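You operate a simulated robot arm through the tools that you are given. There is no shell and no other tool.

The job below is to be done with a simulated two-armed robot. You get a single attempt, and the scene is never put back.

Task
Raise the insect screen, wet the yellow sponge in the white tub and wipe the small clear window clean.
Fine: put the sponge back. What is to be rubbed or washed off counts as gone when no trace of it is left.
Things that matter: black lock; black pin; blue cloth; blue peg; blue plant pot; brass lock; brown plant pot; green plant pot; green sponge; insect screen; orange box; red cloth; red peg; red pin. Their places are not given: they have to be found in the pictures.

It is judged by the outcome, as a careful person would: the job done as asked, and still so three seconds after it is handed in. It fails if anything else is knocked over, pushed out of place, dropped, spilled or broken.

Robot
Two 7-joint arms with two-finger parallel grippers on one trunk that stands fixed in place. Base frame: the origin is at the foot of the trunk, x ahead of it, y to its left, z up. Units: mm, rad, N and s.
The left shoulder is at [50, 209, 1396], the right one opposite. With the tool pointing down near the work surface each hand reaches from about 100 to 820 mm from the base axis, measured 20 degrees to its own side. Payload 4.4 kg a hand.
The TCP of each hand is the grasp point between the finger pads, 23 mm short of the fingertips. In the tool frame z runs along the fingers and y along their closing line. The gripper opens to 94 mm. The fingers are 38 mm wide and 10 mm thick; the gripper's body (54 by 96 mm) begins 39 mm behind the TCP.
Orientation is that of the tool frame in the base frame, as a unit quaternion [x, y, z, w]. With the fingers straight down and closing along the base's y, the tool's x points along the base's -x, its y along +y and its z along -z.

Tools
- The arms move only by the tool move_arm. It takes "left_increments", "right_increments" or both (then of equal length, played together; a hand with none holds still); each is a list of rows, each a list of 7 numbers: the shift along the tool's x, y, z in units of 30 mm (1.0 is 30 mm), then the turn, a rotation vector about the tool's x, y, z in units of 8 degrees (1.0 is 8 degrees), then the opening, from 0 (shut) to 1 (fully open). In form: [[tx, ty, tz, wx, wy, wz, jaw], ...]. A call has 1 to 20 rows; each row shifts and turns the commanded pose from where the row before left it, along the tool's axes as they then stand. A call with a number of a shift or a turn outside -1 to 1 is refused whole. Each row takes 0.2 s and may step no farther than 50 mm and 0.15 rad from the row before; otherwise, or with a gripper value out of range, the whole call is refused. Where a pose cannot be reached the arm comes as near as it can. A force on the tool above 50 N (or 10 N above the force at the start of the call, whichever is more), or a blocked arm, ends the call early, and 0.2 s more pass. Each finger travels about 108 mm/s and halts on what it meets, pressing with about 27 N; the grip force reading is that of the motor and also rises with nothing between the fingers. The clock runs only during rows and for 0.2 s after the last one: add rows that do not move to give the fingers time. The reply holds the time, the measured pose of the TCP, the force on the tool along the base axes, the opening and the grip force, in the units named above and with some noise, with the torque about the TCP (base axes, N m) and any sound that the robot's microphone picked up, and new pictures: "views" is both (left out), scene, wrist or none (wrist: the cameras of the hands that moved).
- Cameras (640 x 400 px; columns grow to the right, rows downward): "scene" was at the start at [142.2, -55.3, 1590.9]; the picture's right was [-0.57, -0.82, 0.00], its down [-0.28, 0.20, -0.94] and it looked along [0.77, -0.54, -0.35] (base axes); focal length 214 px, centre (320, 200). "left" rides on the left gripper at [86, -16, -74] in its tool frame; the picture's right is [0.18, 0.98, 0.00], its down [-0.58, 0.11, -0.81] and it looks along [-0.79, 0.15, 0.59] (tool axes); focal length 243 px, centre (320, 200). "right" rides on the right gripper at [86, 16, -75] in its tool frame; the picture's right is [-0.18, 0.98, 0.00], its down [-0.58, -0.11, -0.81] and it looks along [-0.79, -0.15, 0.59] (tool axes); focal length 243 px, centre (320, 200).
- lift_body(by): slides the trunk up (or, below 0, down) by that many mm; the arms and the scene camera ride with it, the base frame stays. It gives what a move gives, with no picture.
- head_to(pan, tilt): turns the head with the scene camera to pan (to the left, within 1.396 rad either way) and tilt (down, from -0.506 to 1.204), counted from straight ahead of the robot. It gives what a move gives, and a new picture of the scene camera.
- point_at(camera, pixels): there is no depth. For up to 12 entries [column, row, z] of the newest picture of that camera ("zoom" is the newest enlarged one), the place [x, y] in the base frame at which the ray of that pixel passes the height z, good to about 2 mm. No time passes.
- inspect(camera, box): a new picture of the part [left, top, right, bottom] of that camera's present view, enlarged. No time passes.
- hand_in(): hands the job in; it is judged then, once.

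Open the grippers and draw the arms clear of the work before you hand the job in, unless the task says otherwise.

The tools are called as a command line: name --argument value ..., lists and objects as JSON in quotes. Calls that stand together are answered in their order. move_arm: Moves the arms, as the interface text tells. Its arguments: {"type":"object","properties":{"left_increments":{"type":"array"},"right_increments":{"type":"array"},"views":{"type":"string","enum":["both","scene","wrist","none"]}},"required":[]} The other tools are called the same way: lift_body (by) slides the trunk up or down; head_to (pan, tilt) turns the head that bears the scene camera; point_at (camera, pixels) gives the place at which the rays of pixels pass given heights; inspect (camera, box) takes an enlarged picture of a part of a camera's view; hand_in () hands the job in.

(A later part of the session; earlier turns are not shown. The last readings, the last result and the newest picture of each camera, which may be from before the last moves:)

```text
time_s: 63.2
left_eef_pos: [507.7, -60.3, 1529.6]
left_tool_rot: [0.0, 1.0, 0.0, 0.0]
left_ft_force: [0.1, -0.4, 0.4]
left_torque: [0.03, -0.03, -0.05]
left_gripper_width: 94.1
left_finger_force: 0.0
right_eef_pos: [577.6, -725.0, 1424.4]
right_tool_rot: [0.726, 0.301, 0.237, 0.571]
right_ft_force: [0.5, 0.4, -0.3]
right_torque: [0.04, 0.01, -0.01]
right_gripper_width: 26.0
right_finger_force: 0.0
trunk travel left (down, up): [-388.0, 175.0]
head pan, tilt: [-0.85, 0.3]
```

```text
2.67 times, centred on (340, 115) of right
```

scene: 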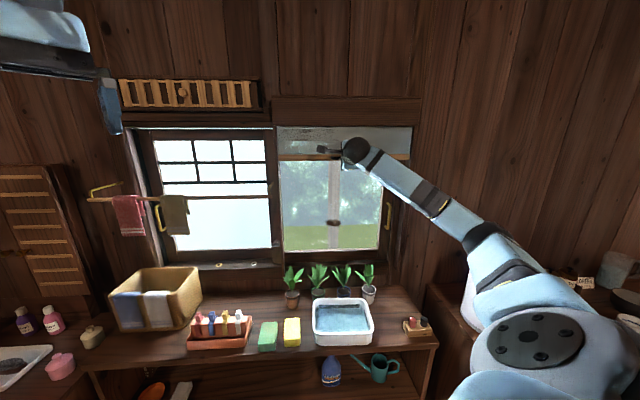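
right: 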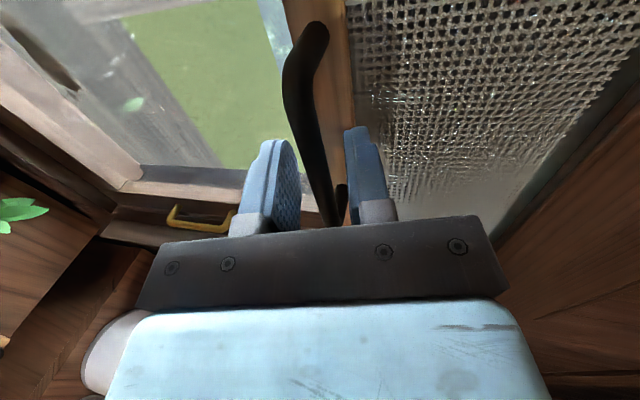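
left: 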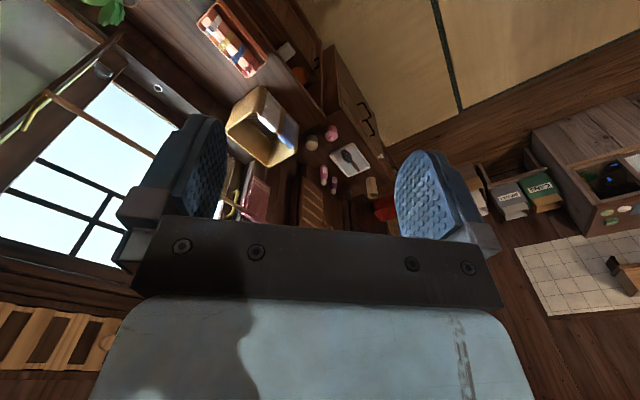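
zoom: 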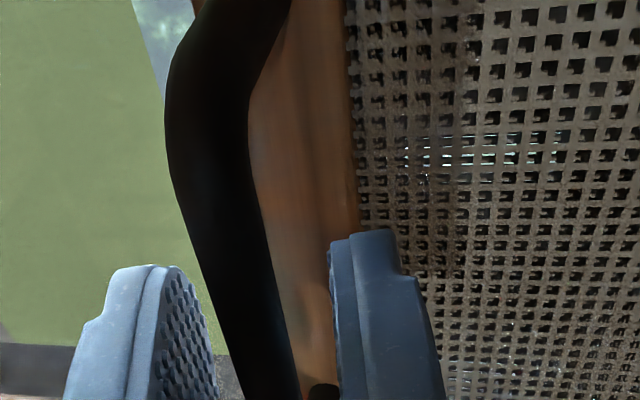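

The crossbar stays put between the open fingers, so the screen holds by itself. I withdraw the hand straight back and check again.

move_arm --right_increments '[[0, -0.22, -0.97, 0, 0, 0, 0.28], [0, -0.22, -0.97, 0, 0, 0, 0.28], [0, -0.22, -0.97, 0, 0, 0, 0.28], [0, 0, 0, 0, 0, 0, 0.28], [0, 0, 0, 0, 0, 0, 0.28]]'

inspect --camera "scene" --box '[265, 120, 425, 300]'

inspect --camera "scene" --box '[300, 195, 364, 245]'

```text
time_s: 64.4
left_eef_pos: [507.1, -59.7, 1530.4]
left_tool_rot: [-0.002, 1.0, 0.0, 0.0]
left_ft_force: [-0.6, -0.1, 0.3]
left_torque: [0.02, 0.0, -0.03]
left_gripper_width: 93.9
left_finger_force: 0.0
right_eef_pos: [516.2, -661.7, 1426.7]
right_tool_rot: [0.726, 0.301, 0.236, 0.571]
right_ft_force: [-0.3, 1.1, 0.0]
right_torque: [-0.01, 0.01, -0.02]
right_gripper_width: 26.4
right_finger_force: 0.1
trunk travel left (down, up): [-388.0, 175.0]
head pan, tilt: [-0.85, 0.3]
```

scene: 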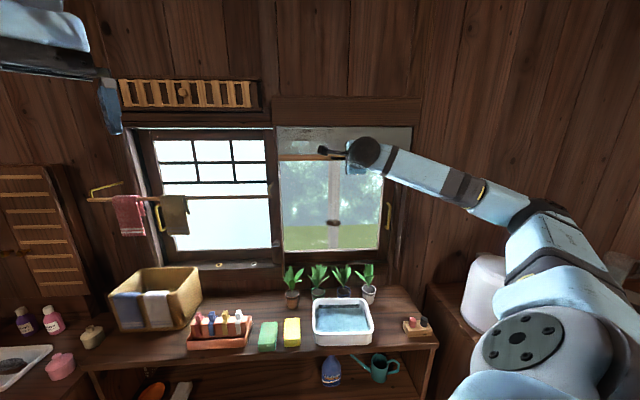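
right: 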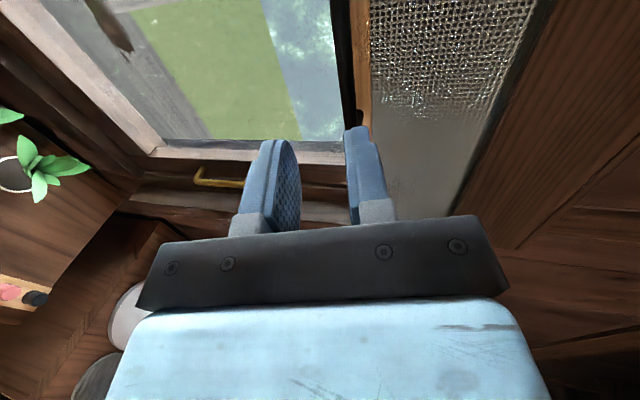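

```text
2.22 times, centred on (345, 210) of scene
```

zoom: 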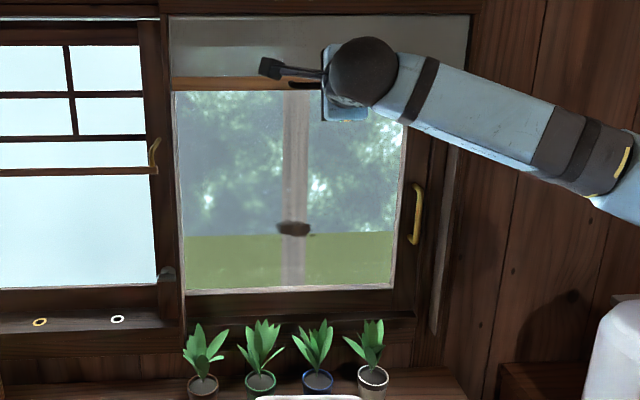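

```text
8.00 times, centred on (332, 220) of scene
```

zoom: 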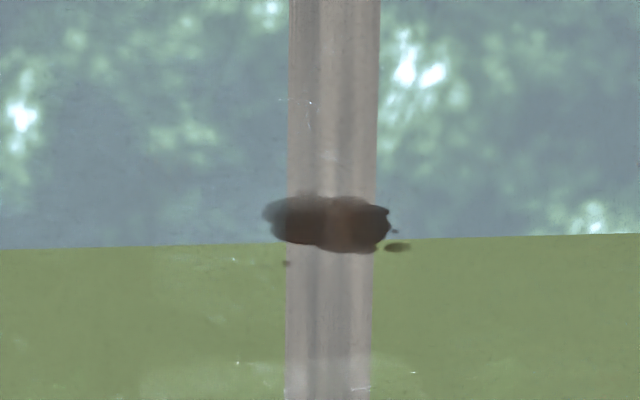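

The screen remains up after release. The pane shows one brown smear (scene (332,222)) with a few small specks. I zoom into the wrist view for the smear as well to triangulate the glass plane.

inspect --camera "right" --box '[60, 0, 220, 100]'

point_at --camera "scene" --pixels '[[333, 222.5, 1150], [333, 222.5, 1180], [333, 222.5, 1210], [333, 222.5, 1240], [387, 216, 1200], [387, 216, 1240], [285, 251, 1100], [285, 251, 1060], [379, 248, 1100], [379, 248, 1060]]'

inspect --camera "scene" --box '[220, 290, 380, 390]'

```text
4.00 times, centred on (140, 50) of right
```

zoom: 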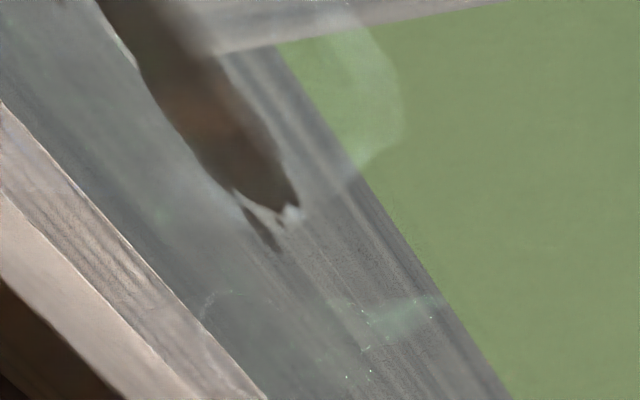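

```text
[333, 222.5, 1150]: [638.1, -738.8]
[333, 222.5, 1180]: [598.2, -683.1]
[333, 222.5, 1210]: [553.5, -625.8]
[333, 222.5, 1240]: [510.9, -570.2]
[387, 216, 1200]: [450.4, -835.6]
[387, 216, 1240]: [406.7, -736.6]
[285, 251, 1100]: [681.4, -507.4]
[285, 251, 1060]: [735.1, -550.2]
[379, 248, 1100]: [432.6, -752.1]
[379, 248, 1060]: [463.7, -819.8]
```

```text
4.00 times, centred on (300, 340) of scene
```

zoom: 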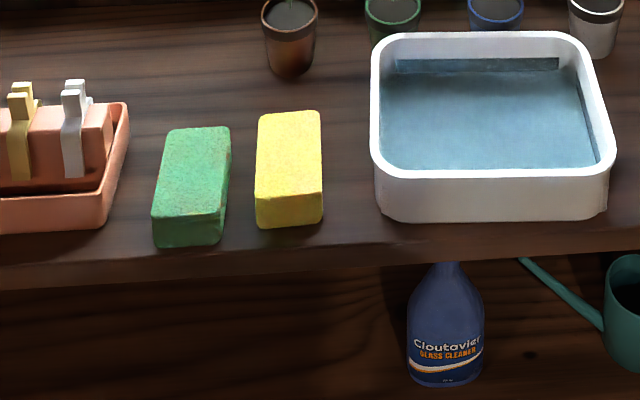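

I triangulate the smear's right end: scene (340.5, 222.75) and wrist (134.25, 51.75), plus its left end and the sponge, tub and bench marks.

point_at --camera "scene" --pixels '[[340.5, 222.75, 1020], [340.5, 222.75, 1060], [340.5, 222.75, 1100], [340.5, 222.75, 1140], [325.5, 221.5, 1060], [325.5, 221.5, 1100], [341.6, 226, 1060]]'

point_at --camera "right" --pixels '[[134.25, 51.75, 1020], [134.25, 51.75, 1060], [134.25, 51.75, 1100], [134.25, 51.75, 1140], [126, 58.75, 1060]]'

```text
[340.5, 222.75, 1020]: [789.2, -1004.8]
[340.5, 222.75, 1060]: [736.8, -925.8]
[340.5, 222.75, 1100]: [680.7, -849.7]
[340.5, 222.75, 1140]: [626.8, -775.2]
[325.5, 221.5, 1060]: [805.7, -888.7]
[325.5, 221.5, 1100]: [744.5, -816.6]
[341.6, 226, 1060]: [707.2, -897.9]
```

```text
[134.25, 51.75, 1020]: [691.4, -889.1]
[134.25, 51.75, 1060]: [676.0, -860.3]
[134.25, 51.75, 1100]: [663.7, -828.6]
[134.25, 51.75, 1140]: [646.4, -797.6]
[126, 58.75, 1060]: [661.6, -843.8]
```

The smear spans l ≈ -112 to -46 at z ≈ 1120 on glass at f ≈ 1040. The yellow sponge lies with its long side towards the wall, so I will grip it across its width from above: I pitch the hand back to tool-down and roll it 90° back.

move_arm --right_increments '[[0, 0, 0, 0.97, 0, 0, 0.5], [0, 0, 0, 0.97, 0, 0, 0.5], [0, 0, 0, 0.97, 0, 0, 0.5], [0, 0, 0, 0.97, 0, 0, 0.5], [0, 0, 0, 0.97, 0, 0, 0.5], [0, 0, 0, 0.97, 0, 0, 0.5], [0, 0, 0, 0.97, 0, 0, 0.5], [0, 0, 0, 0.97, 0, 0, 0.5], [0, 0, 0, 0.97, 0, 0, 0.5], [0, 0, 0, 0.97, 0, 0, 0.5]]' --views "scene"

```text
time_s: 66.6
left_eef_pos: [508.1, -58.6, 1530.5]
left_tool_rot: [0.0, 1.0, 0.0, -0.001]
left_ft_force: [0.6, -0.6, 0.0]
left_torque: [0.0, 0.0, 0.03]
left_gripper_width: 94.0
left_finger_force: 0.0
right_eef_pos: [514.0, -663.6, 1425.5]
right_tool_rot: [0.924, 0.382, -0.004, -0.011]
right_ft_force: [0.0, 0.5, -0.3]
right_torque: [0.04, 0.01, -0.02]
right_gripper_width: 46.9
right_finger_force: 0.1
trunk travel left (down, up): [-388.0, 175.0]
head pan, tilt: [-0.85, 0.3]
```

scene: 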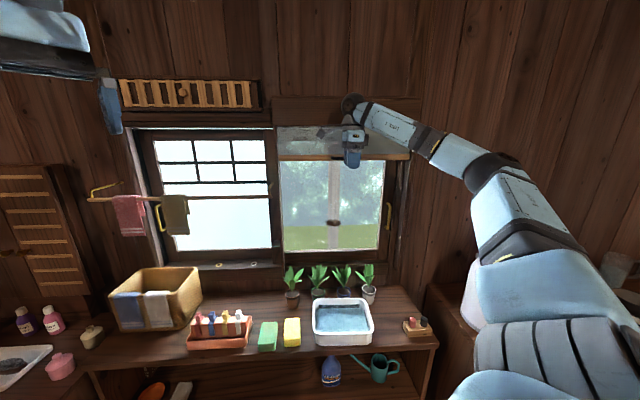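

Tool-down with x along the wall. Now I roll it back -90° so the closing line runs along the wall, and watch for limits.

move_arm --right_increments '[[0, 0, 0, 0, 0, -1, 0.8], [0, 0, 0, 0, 0, -1, 0.8], [0, 0, 0, 0, 0, -1, 0.8], [0, 0, 0, 0, 0, -1, 0.8], [0, 0, 0, 0, 0, -1, 0.8], [0, 0, 0, 0, 0, -1, 0.8], [0, 0, 0, 0, 0, -1, 0.8], [0, 0, 0, 0, 0, -1, 0.8], [0, 0, 0, 0, 0, -1, 0.8], [0, 0, 0, 0, 0, -1, 0.8], [0, 0, 0, 0, 0, -1, 0.8], [0, 0, 0, 0, 0, -0.25, 0.8]]'

```text
time_s: 69.2
left_eef_pos: [507.5, -60.0, 1530.5]
left_tool_rot: [-0.001, 1.0, 0.0, 0.0]
left_ft_force: [-0.4, 0.1, -0.7]
left_torque: [-0.04, 0.01, 0.03]
left_gripper_width: 93.9
left_finger_force: 0.1
right_eef_pos: [512.5, -661.6, 1422.7]
right_tool_rot: [0.381, 0.924, 0.004, -0.01]
right_ft_force: [0.3, -0.4, 0.3]
right_torque: [0.02, 0.0, 0.0]
right_gripper_width: 75.3
right_finger_force: 0.1
trunk travel left (down, up): [-388.0, 175.0]
head pan, tilt: [-0.85, 0.3]
```

scene: 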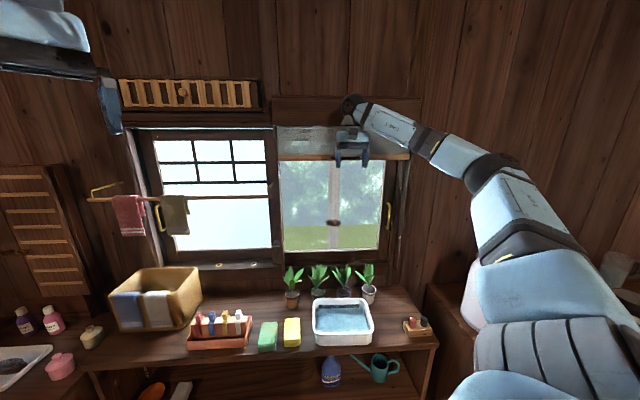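
right: 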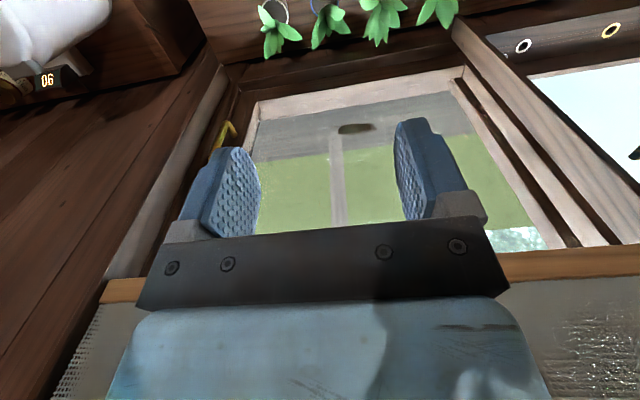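

Good. Before moving left over the sponge I check how far the towel rail (right end at scene (271,195)) stands out from the wall.

point_at --camera "scene" --pixels '[[271, 195, 1250], [271, 195, 1300], [271, 195, 1350], [292, 320, 800], [292, 320, 820], [292, 345, 780], [292, 345, 760], [284, 345, 780], [300, 344, 780], [343, 330, 800], [343, 330, 780]]'

inspect --camera "scene" --box '[80, 160, 300, 290]'

inspect --camera "left" --box '[0, 0, 320, 260]'

```text
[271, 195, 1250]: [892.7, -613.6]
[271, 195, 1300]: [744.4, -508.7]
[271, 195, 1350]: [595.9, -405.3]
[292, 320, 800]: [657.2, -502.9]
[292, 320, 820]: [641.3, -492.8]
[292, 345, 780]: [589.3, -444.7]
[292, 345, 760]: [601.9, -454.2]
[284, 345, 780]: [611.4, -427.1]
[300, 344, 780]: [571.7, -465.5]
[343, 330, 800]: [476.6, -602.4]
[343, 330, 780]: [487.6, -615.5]
```

```text
2.91 times, centred on (190, 225) of scene
```

zoom: 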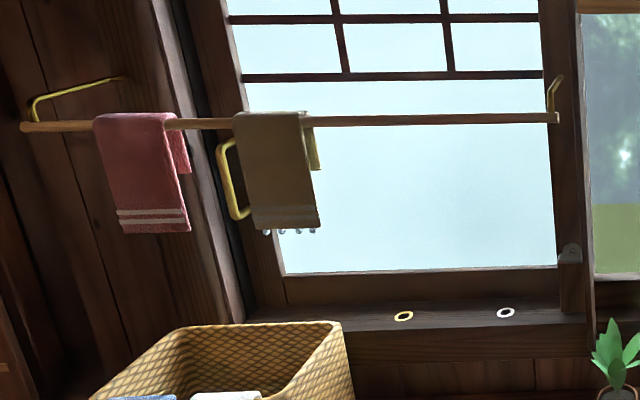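

```text
1.54 times, centred on (160, 130) of left
```

zoom: 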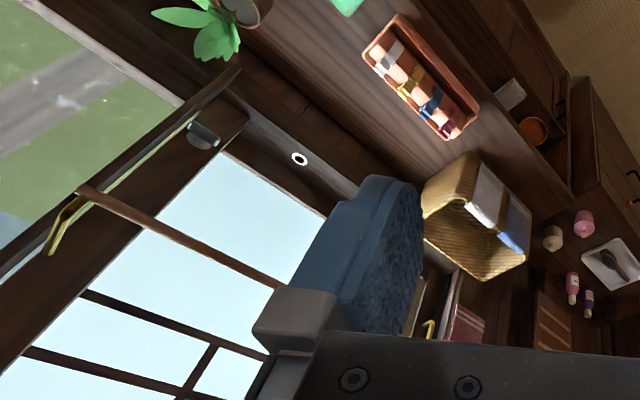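

I triangulate the rail's right end with the left wrist zoom (85,190).

point_at --camera "zoom" --pixels '[[85, 190, 1250], [85, 190, 1270], [85, 190, 1290], [85, 190, 1310], [330, 12, 800], [330, 12, 780]]'

```text
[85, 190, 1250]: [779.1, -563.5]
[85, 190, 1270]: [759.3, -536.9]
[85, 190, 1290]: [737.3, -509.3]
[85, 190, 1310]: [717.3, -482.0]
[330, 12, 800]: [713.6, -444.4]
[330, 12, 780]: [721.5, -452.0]
```

The rail ends at f ≈ 853, l ≈ 163, z ≈ 1308, clear of the hand's path at f ≤ 830. I move the hand above the yellow sponge at about z = 1120.

move_arm --right_increments '[[0.267, 0.683, 1.0, 0, 0, 0, 0.85], [0.267, 0.683, 1.0, 0, 0, 0, 0.85], [0.267, 0.683, 1.0, 0, 0, 0, 0.85], [0.267, 0.683, 1.0, 0, 0, 0, 0.85], [0.267, 0.683, 1.0, 0, 0, 0, 0.85], [0.267, 0.683, 1.0, 0, 0, 0, 0.85], [0.267, 0.683, 1.0, 0, 0, 0, 0.85], [0.267, 0.683, 1.0, 0, 0, 0, 0.85], [0.267, 0.683, 1.0, 0, 0, 0, 0.85], [0.267, 0.683, 1.0, 0, 0, 0, 0.85]]'

```text
time_s: 71.4
left_eef_pos: [508.3, -60.4, 1530.1]
left_tool_rot: [-0.001, 1.0, -0.001, 0.0]
left_ft_force: [-0.1, 0.7, -0.1]
left_torque: [0.0, -0.02, -0.03]
left_gripper_width: 93.8
left_finger_force: 0.1
right_eef_pos: [597.0, -455.3, 1123.6]
right_tool_rot: [0.383, 0.924, 0.005, -0.009]
right_ft_force: [0.3, 0.2, 0.1]
right_torque: [-0.04, 0.03, 0.01]
right_gripper_width: 79.8
right_finger_force: 0.0
trunk travel left (down, up): [-388.0, 175.0]
head pan, tilt: [-0.85, 0.3]
```

scene: 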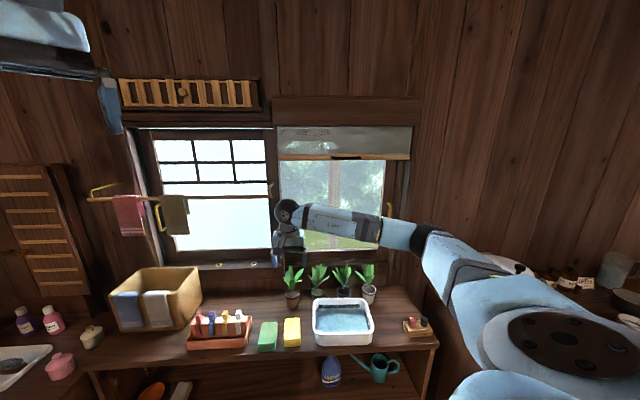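
right: 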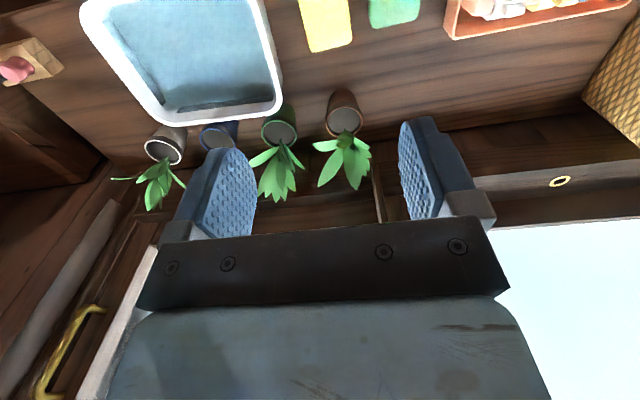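

The sponge is just in the top of the wrist view. I move back 60 mm and down 90 mm to see it whole.

move_arm --right_increments '[[1, 0, 1, 0, 0, 0, 0.85], [1, 0, 1, 0, 0, 0, 0.85], [0, 0, 1, 0, 0, 0, 0.85]]'

inspect --camera "right" --box '[220, 0, 460, 150]'

```text
time_s: 72.2
left_eef_pos: [508.3, -62.2, 1529.8]
left_tool_rot: [-0.001, 1.0, 0.0, 0.001]
left_ft_force: [-0.3, -0.2, 0.4]
left_torque: [0.03, 0.0, -0.01]
left_gripper_width: 94.2
left_finger_force: 0.0
right_eef_pos: [551.8, -413.3, 1036.5]
right_tool_rot: [0.383, 0.924, 0.005, -0.01]
right_ft_force: [-0.3, -0.9, -0.4]
right_torque: [0.03, -0.04, 0.01]
right_gripper_width: 80.1
right_finger_force: 0.0
trunk travel left (down, up): [-388.0, 175.0]
head pan, tilt: [-0.85, 0.3]
```

scene: 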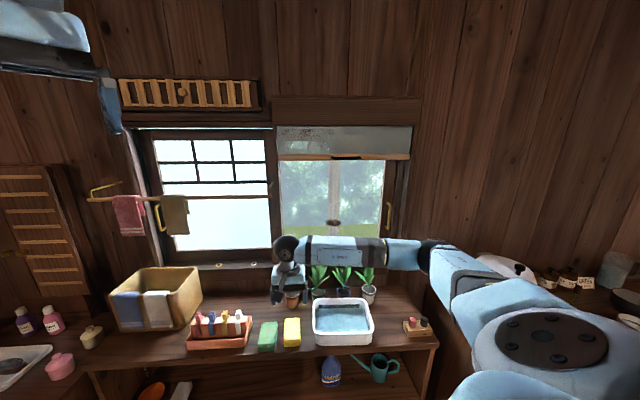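
right: 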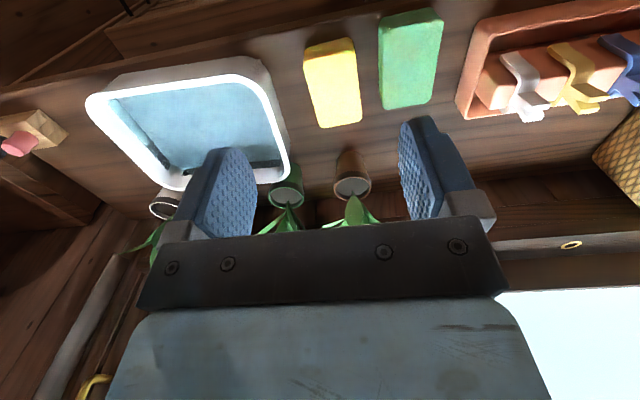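

```text
2.67 times, centred on (340, 75) of right
```

zoom: 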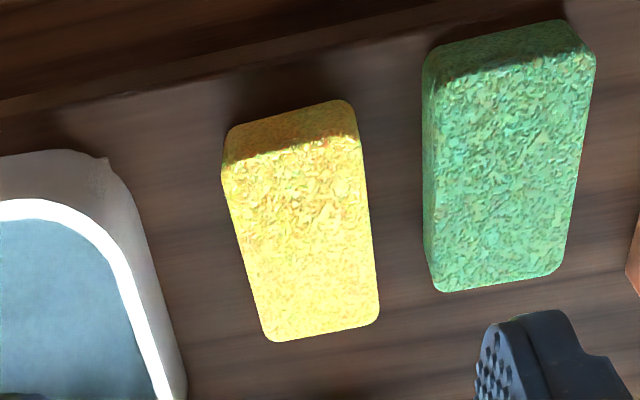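

Clear view of the yellow sponge. I enlarge it in the scene too, to get its top height, size and heading.

point_at --camera "zoom" --pixels '[[225, 165, 800], [358, 140, 800], [378, 318, 800], [270, 340, 800], [225, 165, 820], [358, 140, 820], [378, 318, 820], [270, 340, 820], [228, 130, 770], [346, 103, 770], [437, 285, 820], [425, 70, 820]]'

inspect --camera "scene" --box '[250, 305, 330, 355]'

```text
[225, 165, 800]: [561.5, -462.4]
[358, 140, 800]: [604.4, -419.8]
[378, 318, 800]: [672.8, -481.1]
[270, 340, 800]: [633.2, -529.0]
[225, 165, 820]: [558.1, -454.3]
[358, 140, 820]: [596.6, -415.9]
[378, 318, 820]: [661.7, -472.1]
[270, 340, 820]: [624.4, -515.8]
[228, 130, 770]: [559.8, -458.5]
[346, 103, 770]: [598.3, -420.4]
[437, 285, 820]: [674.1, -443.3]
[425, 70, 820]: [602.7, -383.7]
```

```text
8.00 times, centred on (290, 330) of scene
```

zoom: 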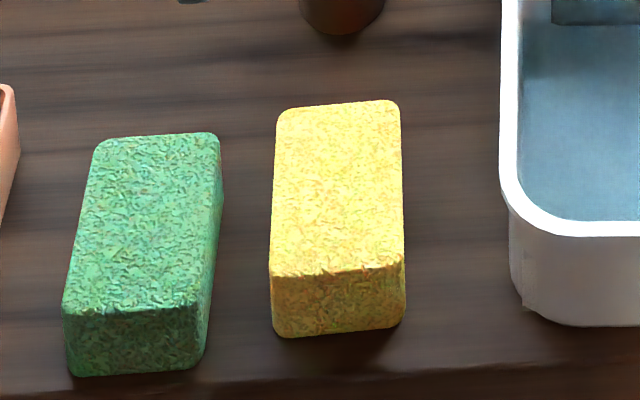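

I take the same sponge corners in the scene zoom.

point_at --camera "zoom" --pixels '[[277, 112, 800], [398, 102, 800], [404, 268, 800], [270, 278, 800], [277, 112, 820], [398, 102, 820], [404, 268, 820], [270, 278, 820], [275, 335, 770], [404, 322, 770], [275, 335, 780], [404, 322, 780]]'

```text
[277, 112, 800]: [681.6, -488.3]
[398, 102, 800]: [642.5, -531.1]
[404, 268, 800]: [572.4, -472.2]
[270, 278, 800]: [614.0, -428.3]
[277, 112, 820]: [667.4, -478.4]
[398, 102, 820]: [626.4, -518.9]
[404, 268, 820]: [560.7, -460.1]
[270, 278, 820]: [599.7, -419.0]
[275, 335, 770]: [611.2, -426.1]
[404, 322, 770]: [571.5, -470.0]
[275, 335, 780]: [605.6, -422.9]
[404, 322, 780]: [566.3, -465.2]
```

Sponge top ≈ z 828, bench ≈ 792, size ≈ 57 × 88 × 36 mm, centre (607,-463), heading ≈ -43.5°. I move above it at z = 905 and check alignment.

move_arm --right_increments '[[-0.83, 0.05, 0.5, 0, 0, -0.2, 0.85], [-0.83, 0.05, 0.5, 0, 0, 0, 0.85], [-0.83, 0.04, 1, 0, 0, 0, 0.85], [0, 0, 1, 0, 0, 0, 0.85], [0, 0, 1, 0, 0, 0, 0.85], [0, 0, 0.4, 0, 0, 0, 0.85]]'

inspect --camera "right" --box '[160, 0, 480, 200]'

inspect --camera "scene" --box '[230, 270, 390, 370]'

```text
time_s: 73.6
left_eef_pos: [507.4, -58.7, 1529.5]
left_tool_rot: [-0.001, 1.0, 0.0, 0.0]
left_ft_force: [0.0, 0.2, 0.4]
left_torque: [-0.03, 0.0, -0.01]
left_gripper_width: 93.9
left_finger_force: 0.1
right_eef_pos: [608.8, -461.0, 905.4]
right_tool_rot: [0.369, 0.929, 0.004, -0.01]
right_ft_force: [0.8, 0.2, 0.1]
right_torque: [-0.03, 0.02, -0.01]
right_gripper_width: 79.9
right_finger_force: 0.1
trunk travel left (down, up): [-388.0, 175.0]
head pan, tilt: [-0.85, 0.3]
```

scene: 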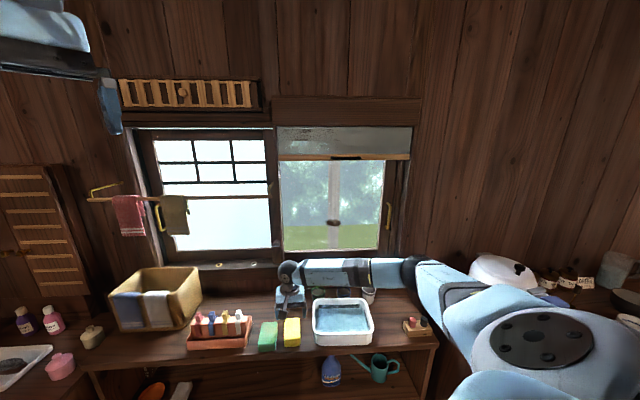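
right: 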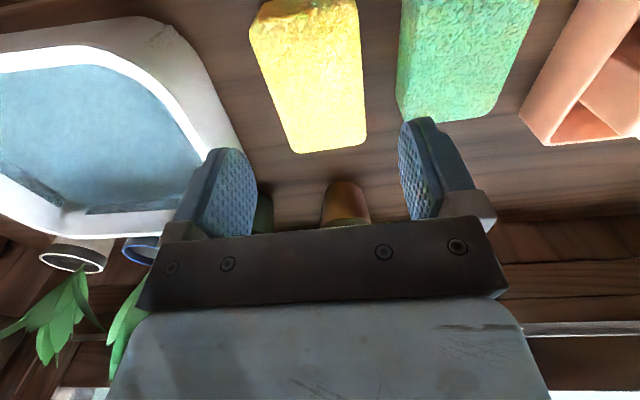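

```text
2.00 times, centred on (320, 100) of right
```

zoom: 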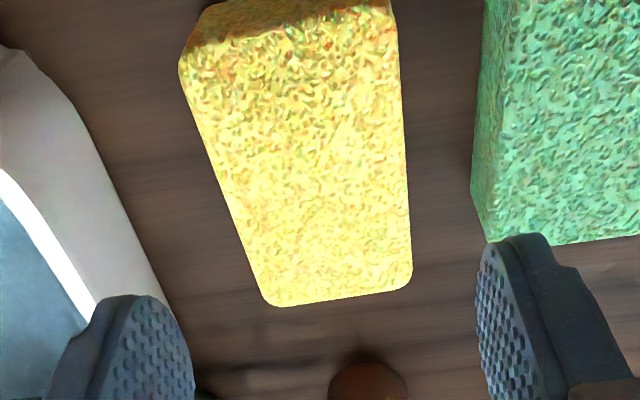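

```text
4.00 times, centred on (310, 320) of scene
```

zoom: 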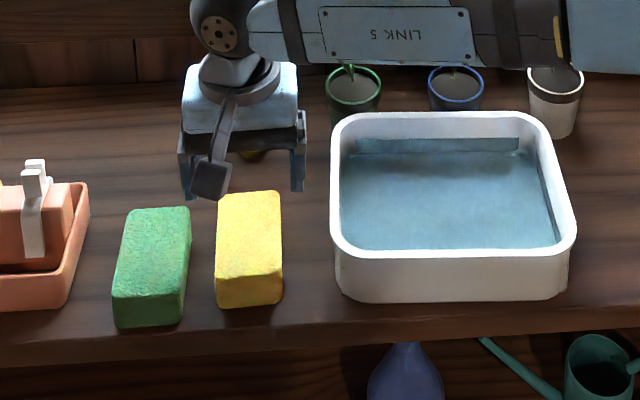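

I check the sponge corners again from this nearer wrist view at z = 828.

point_at --camera "right" --pixels '[[354, 6, 828], [251, 33, 828], [365.5, 143, 828], [293, 152.5, 828], [399, 105, 828], [404, 123, 792]]'

```text
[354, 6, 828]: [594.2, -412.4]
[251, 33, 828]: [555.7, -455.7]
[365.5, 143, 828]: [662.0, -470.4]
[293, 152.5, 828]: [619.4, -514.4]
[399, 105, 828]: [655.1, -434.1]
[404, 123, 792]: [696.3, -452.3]
```

Centre (608,-463), width ≈ 60 mm; the hand is within 2 mm. I descend so the fingertips stop about 14 mm above the bench (TCP z ≈ 829).

move_arm --right_increments '[[0, -0.07, 0.85, 0, 0, -0.1, 0.85], [0, 0, 0.85, 0, 0, 0, 0.85], [0, 0, 0.5, 0, 0, 0, 0.85], [0, 0, 0.34, 0, 0, 0, 0.85]]'

inspect --camera "right" --box '[160, 0, 480, 230]'

inspect --camera "scene" --box '[240, 280, 340, 360]'

```text
time_s: 74.6
left_eef_pos: [507.2, -59.8, 1529.2]
left_tool_rot: [-0.001, 1.0, 0.0, 0.0]
left_ft_force: [0.0, 0.0, 0.6]
left_torque: [0.01, 0.0, -0.01]
left_gripper_width: 93.9
left_finger_force: 0.0
right_eef_pos: [606.3, -459.3, 826.3]
right_tool_rot: [0.363, 0.932, 0.005, -0.01]
right_ft_force: [0.4, 0.2, 0.1]
right_torque: [0.02, -0.01, 0.0]
right_gripper_width: 80.0
right_finger_force: 0.1
trunk travel left (down, up): [-388.0, 175.0]
head pan, tilt: [-0.85, 0.3]
```

scene: 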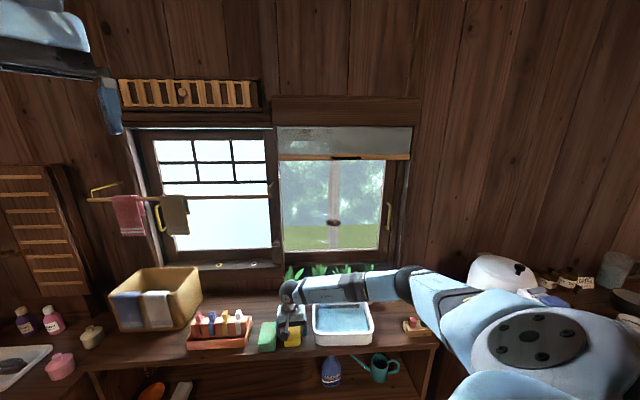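
right: 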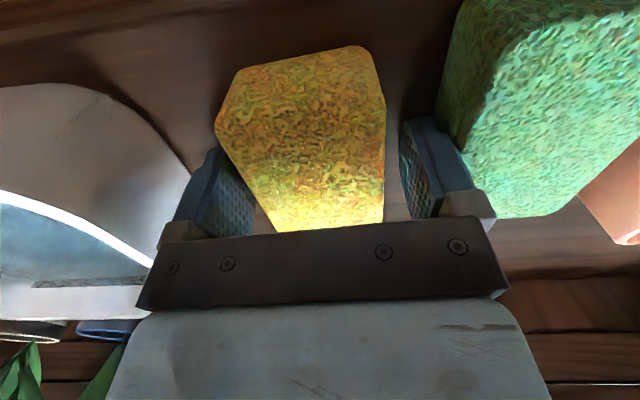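

```text
1.74 times, centred on (320, 115) of right
```

zoom: 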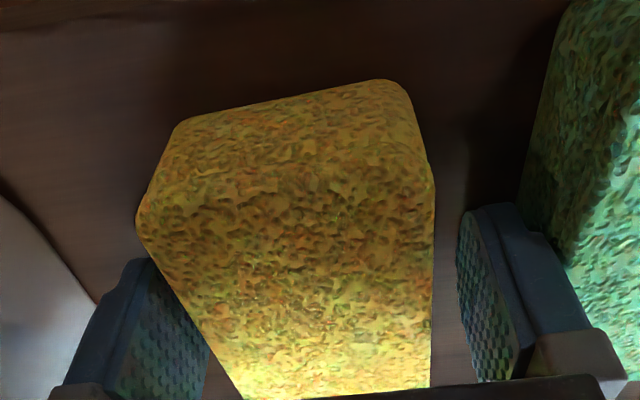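

```text
5.00 times, centred on (290, 320) of scene
```

zoom: 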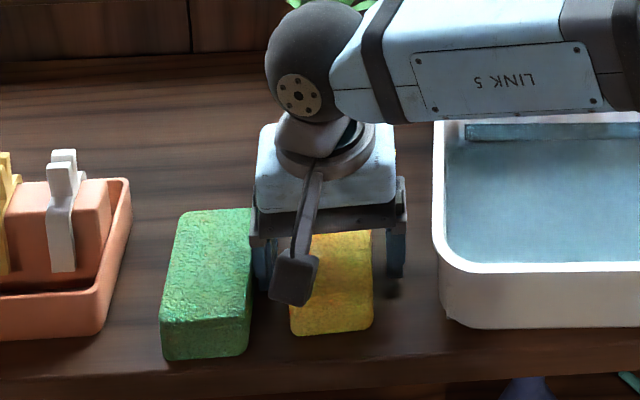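

The fingers straddle the sponge with free room on both sides (no contact force). I close on it.

move_arm --right_increments '[[0, 0, 0, 0, 0, 0, 0.6], [0, 0, 0, 0, 0, 0, 0.3], [0, 0, 0, 0, 0, 0, 0.3], [0, 0, 0, 0, 0, 0, 0.3]]' --views "wrist"

```text
time_s: 75.6
left_eef_pos: [507.3, -59.4, 1530.2]
left_tool_rot: [0.0, 1.0, 0.0, 0.0]
left_ft_force: [-0.3, 1.3, -0.7]
left_torque: [0.0, -0.02, 0.02]
left_gripper_width: 94.2
left_finger_force: 0.0
right_eef_pos: [606.8, -458.7, 826.8]
right_tool_rot: [0.363, 0.932, 0.004, -0.009]
right_ft_force: [1.5, 0.6, 0.5]
right_torque: [-0.01, -0.03, -0.02]
right_gripper_width: 56.5
right_finger_force: 27.1
trunk travel left (down, up): [-388.0, 175.0]
head pan, tilt: [-0.85, 0.3]
```

right: 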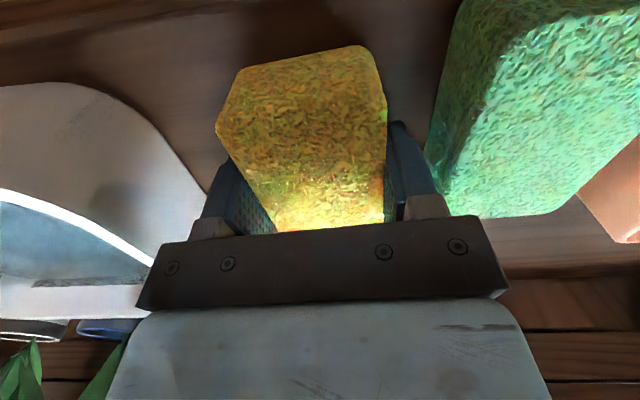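

Sponge held (56.5 mm, 27 N). I lift it straight up about 110 mm.

move_arm --right_increments '[[0, 0, -0.5, 0, 0, 0, 0.3], [0, 0, -1, 0, 0, 0, 0.3], [0, 0, -1, 0, 0, 0, 0.3], [0, 0, -1, 0, 0, 0, 0.3], [0, 0, -0.3, 0, 0, 0, 0.3]]'

inspect --camera "scene" --box '[230, 270, 390, 370]'

```text
time_s: 76.8
left_eef_pos: [507.3, -60.2, 1529.9]
left_tool_rot: [-0.001, 1.0, -0.001, 0.0]
left_ft_force: [-0.6, -0.2, -0.3]
left_torque: [0.02, -0.01, -0.02]
left_gripper_width: 94.2
left_finger_force: 0.0
right_eef_pos: [606.1, -463.3, 942.5]
right_tool_rot: [0.363, 0.932, 0.004, -0.009]
right_ft_force: [-0.1, 1.0, -0.7]
right_torque: [-0.01, -0.01, 0.02]
right_gripper_width: 56.5
right_finger_force: 27.0
trunk travel left (down, up): [-388.0, 175.0]
head pan, tilt: [-0.85, 0.3]
```

scene: 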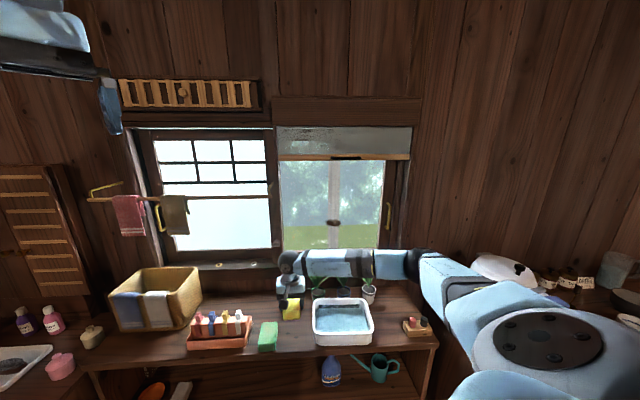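
right: 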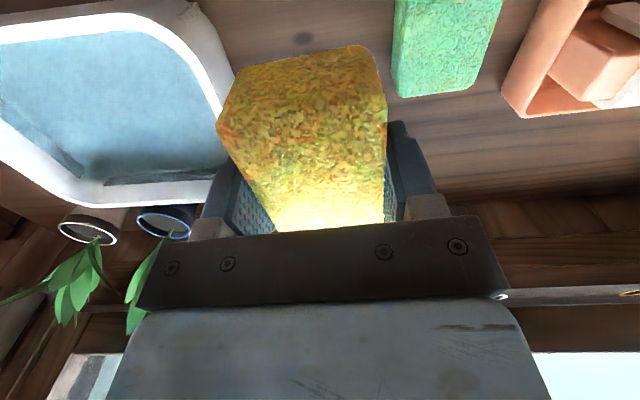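

```text
4.00 times, centred on (310, 320) of scene
```

zoom: 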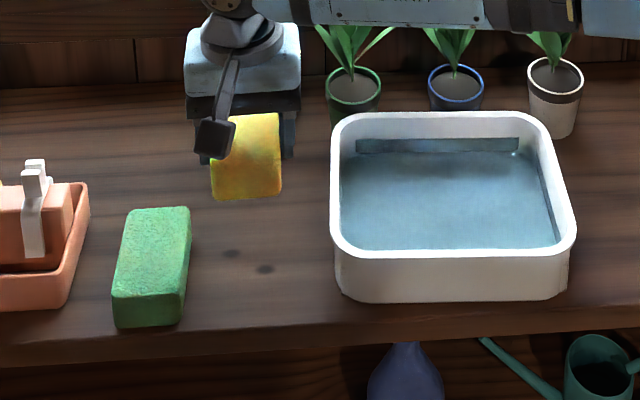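

The sponge is up. I measure the tub's rim from the scene zoom and the wrist picture to know where to dip.

point_at --camera "zoom" --pixels '[[450, 261, 850], [440, 113, 850], [331, 190, 850], [573, 190, 850], [450, 302, 792], [360, 300, 792], [450, 249, 850], [435, 150, 830], [355, 113, 850], [530, 113, 850]]'

point_at --camera "right" --pixels '[[150, 205, 850], [150, 205, 830], [228, 140, 850], [228, 140, 830], [190, 0, 792], [110, 12, 850], [70, 200, 850]]'

inspect --camera "right" --box '[0, 0, 256, 220]'

```text
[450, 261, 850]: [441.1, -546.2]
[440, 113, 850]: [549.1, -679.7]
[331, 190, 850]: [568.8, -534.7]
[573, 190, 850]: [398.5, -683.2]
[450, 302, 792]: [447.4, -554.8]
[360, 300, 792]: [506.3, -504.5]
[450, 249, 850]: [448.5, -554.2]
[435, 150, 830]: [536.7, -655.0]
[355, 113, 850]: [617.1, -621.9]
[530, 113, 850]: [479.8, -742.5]
```

```text
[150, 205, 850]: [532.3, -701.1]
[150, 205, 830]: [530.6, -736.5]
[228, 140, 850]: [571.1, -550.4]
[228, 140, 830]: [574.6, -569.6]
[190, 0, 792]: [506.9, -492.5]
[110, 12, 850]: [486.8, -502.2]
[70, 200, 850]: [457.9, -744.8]
```

```text
1.82 times, centred on (128, 110) of right
```

zoom: 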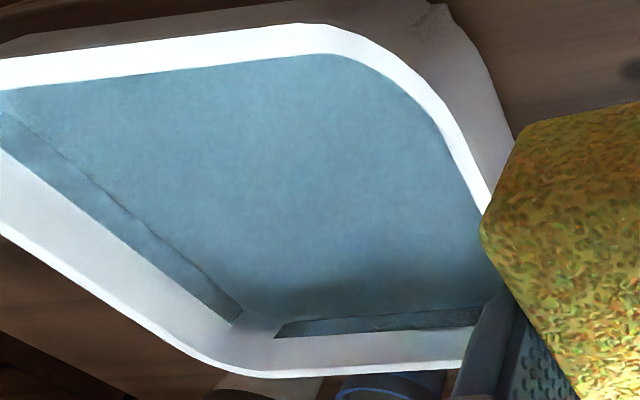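

Tub rim: z ≈ 850, f 698-869, l -201 to 24, water near z ≈ 828. I carry the sponge over the tub's centre (491,-616) at the present height.

move_arm --right_increments '[[-0.09, -0.904, 0, 0, 0, 0, 0.3], [-0.09, -0.904, 0, 0, 0, 0, 0.3], [-0.09, -0.904, 0, 0, 0, 0, 0.3], [-0.09, -0.904, 0, 0, 0, 0, 0.3], [-0.09, -0.904, 0, 0, 0, 0, 0.3], [-0.09, -0.904, 0, 0, 0, 0, 0.3], [-0.09, -0.904, 0, 0, 0, 0, 0.3]]'

inspect --camera "scene" --box '[260, 250, 420, 350]'

```text
time_s: 78.4
left_eef_pos: [507.0, -59.6, 1529.7]
left_tool_rot: [-0.002, 1.0, 0.0, 0.001]
left_ft_force: [-0.2, 0.1, -0.5]
left_torque: [0.02, -0.01, -0.02]
left_gripper_width: 93.9
left_finger_force: 0.0
right_eef_pos: [494.0, -616.1, 943.4]
right_tool_rot: [0.363, 0.932, 0.004, -0.01]
right_ft_force: [0.1, 0.3, -0.1]
right_torque: [0.01, 0.0, -0.02]
right_gripper_width: 56.6
right_finger_force: 26.8
trunk travel left (down, up): [-388.0, 175.0]
head pan, tilt: [-0.85, 0.3]
```

scene: 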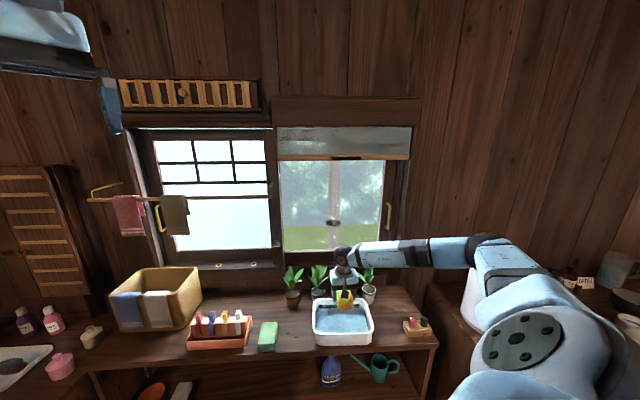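
right: 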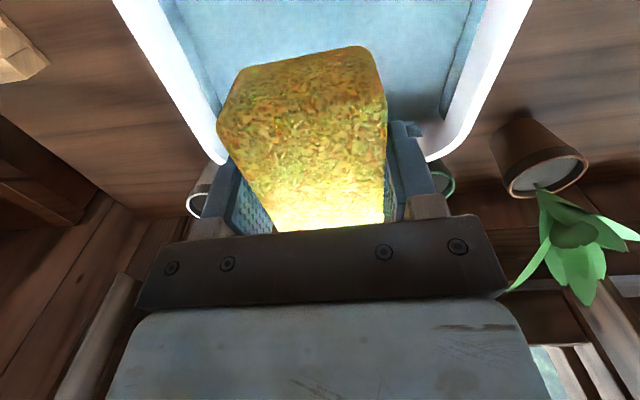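

```text
4.00 times, centred on (340, 300) of scene
```

zoom: 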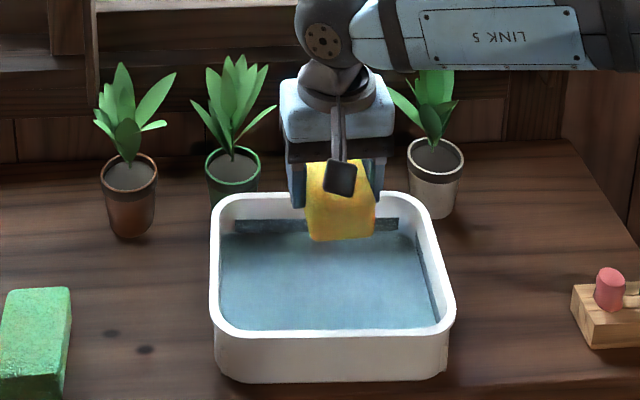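

The sponge hangs over the tub with no contact. I lower it about 100 mm into the water, 10 mm nearer the room side, and hold it there a second.

move_arm --right_increments '[[0.3, 0, 0.9, 0, 0, 0, 0.3], [0, 0, 0.9, 0, 0, 0, 0.3], [0, 0, 0.9, 0, 0, 0, 0.3], [0, 0, 0.6, 0, 0, 0, 0.3], [0, 0, 0, 0, 0, 0, 0.3], [0, 0, 0, 0, 0, 0, 0.3]]'

inspect --camera "scene" --box '[260, 250, 420, 350]'

```text
time_s: 79.8
left_eef_pos: [508.4, -60.0, 1529.7]
left_tool_rot: [-0.001, 1.0, 0.001, 0.0]
left_ft_force: [-1.0, 0.0, 0.0]
left_torque: [0.0, -0.01, -0.01]
left_gripper_width: 93.9
left_finger_force: 0.1
right_eef_pos: [484.3, -607.1, 841.9]
right_tool_rot: [0.363, 0.932, 0.004, -0.01]
right_ft_force: [0.1, -0.1, -0.4]
right_torque: [-0.01, 0.01, 0.0]
right_gripper_width: 56.6
right_finger_force: 26.5
trunk travel left (down, up): [-388.0, 175.0]
head pan, tilt: [-0.85, 0.3]
```

scene: 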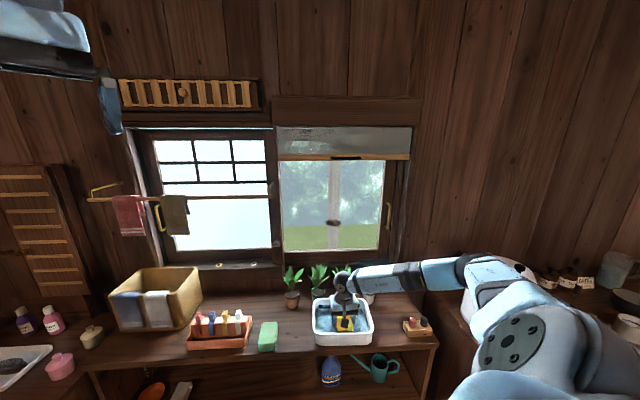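
right: 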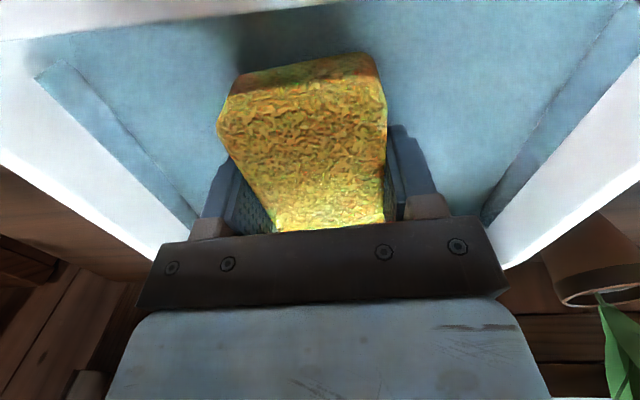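

```text
4.00 times, centred on (340, 300) of scene
```

zoom: 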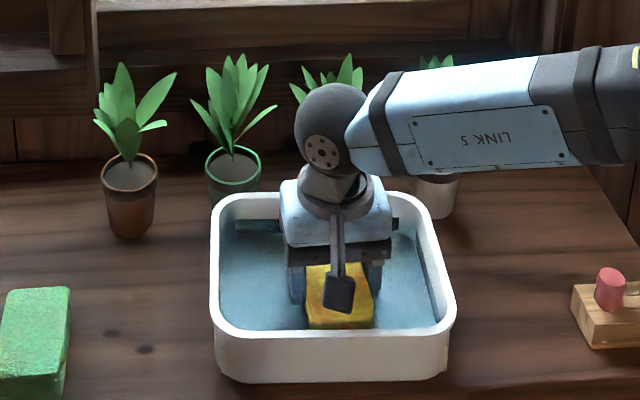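

The sponge's lower part is in the water (bottom ≈ z 807). I lower it another 5 mm, keep it briefly and watch the force for the tub floor.

move_arm --right_increments '[[0, 0, 0.09, 0, 0, 0, 0.3], [0, 0, 0.08, 0, 0, 0, 0.3], [0, 0, 0, 0, 0, 0, 0.3], [0, 0, 0, 0, 0, 0, 0.3], [0, 0, 0, 0, 0, 0, 0.3]]'

inspect --camera "right" --box '[160, 0, 480, 200]'

```text
time_s: 81.0
left_eef_pos: [506.2, -60.9, 1530.3]
left_tool_rot: [-0.001, 1.0, -0.001, 0.001]
left_ft_force: [-0.5, -1.1, -0.1]
left_torque: [0.01, -0.02, -0.01]
left_gripper_width: 94.1
left_finger_force: 0.2
right_eef_pos: [486.8, -607.1, 836.8]
right_tool_rot: [0.363, 0.932, 0.004, -0.01]
right_ft_force: [0.8, 0.2, 0.3]
right_torque: [0.01, -0.03, -0.02]
right_gripper_width: 56.5
right_finger_force: 27.4
trunk travel left (down, up): [-388.0, 175.0]
head pan, tilt: [-0.85, 0.3]
```

scene: 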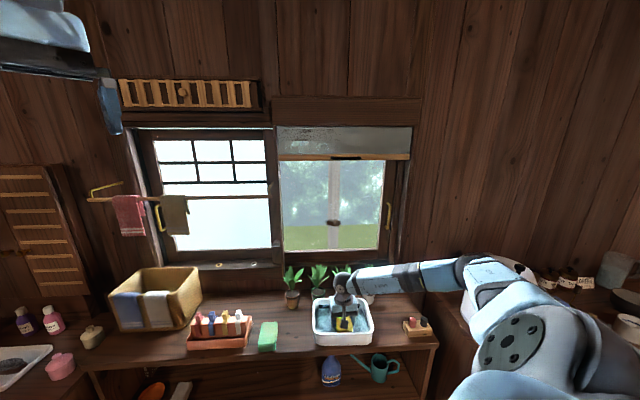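
right: 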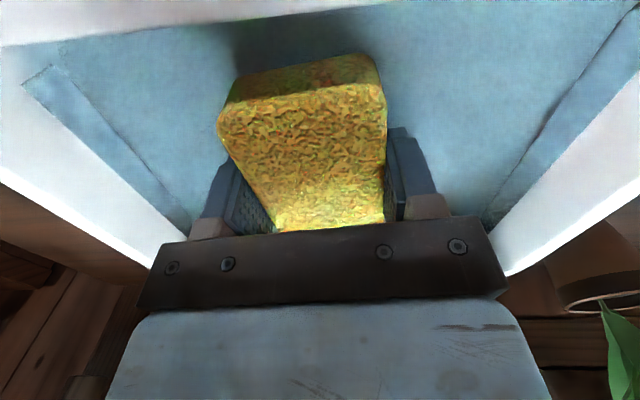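

```text
2.00 times, centred on (320, 100) of right
```

zoom: 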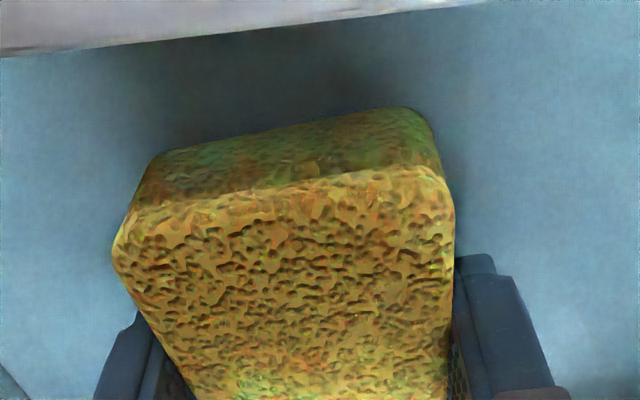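

The end face shows blue-green tinted under water and its texture has changed, so it is wet. I lift it slowly and let it drip over the tub.

move_arm --right_increments '[[0, 0, -0.5, 0, 0, 0, 0.3], [0, 0, -0.8, 0, 0, 0, 0.3], [0, 0, -0.9, 0, 0, 0, 0.3], [0, 0, -0.9, 0, 0, 0, 0.3], [0, 0, -0.9, 0, 0, 0, 0.3], [0, 0, 0, 0, 0, 0, 0.3], [0, 0, 0, 0, 0, 0, 0.3], [0, 0, 0, 0, 0, 0, 0.3], [0, 0, 0, 0, 0, 0, 0.3], [0, 0, 0, 0, 0, 0, 0.3]]'

inspect --camera "scene" --box '[260, 250, 420, 350]'

```text
time_s: 83.2
left_eef_pos: [507.8, -59.8, 1530.4]
left_tool_rot: [-0.001, 1.0, 0.0, -0.001]
left_ft_force: [-0.2, -0.6, 0.4]
left_torque: [0.0, 0.0, -0.01]
left_gripper_width: 93.9
left_finger_force: 0.1
right_eef_pos: [484.9, -608.8, 959.1]
right_tool_rot: [0.363, 0.932, 0.004, -0.009]
right_ft_force: [0.8, 1.0, -0.3]
right_torque: [0.02, 0.01, -0.01]
right_gripper_width: 56.4
right_finger_force: 26.4
trunk travel left (down, up): [-388.0, 175.0]
head pan, tilt: [-0.85, 0.3]
```

scene: 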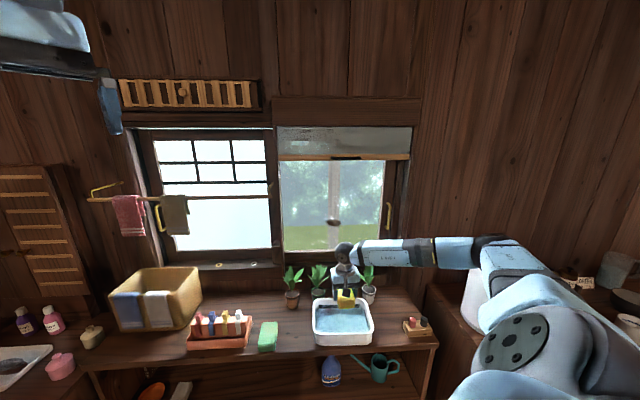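
right: 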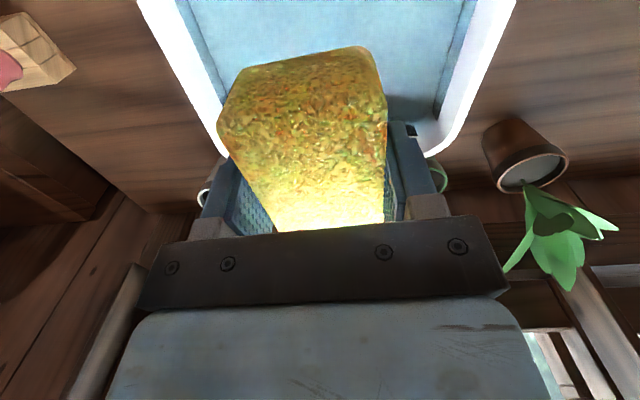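

```text
4.00 times, centred on (340, 300) of scene
```

zoom: 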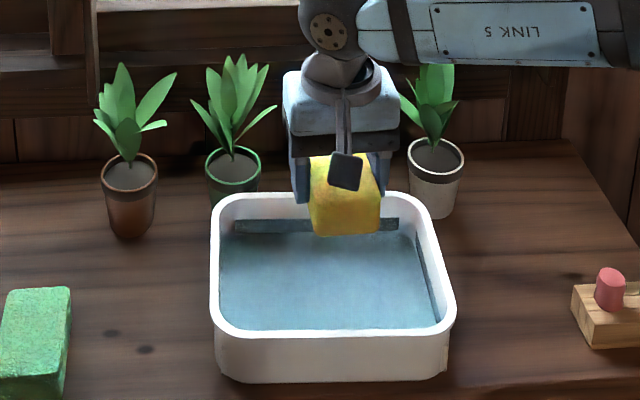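

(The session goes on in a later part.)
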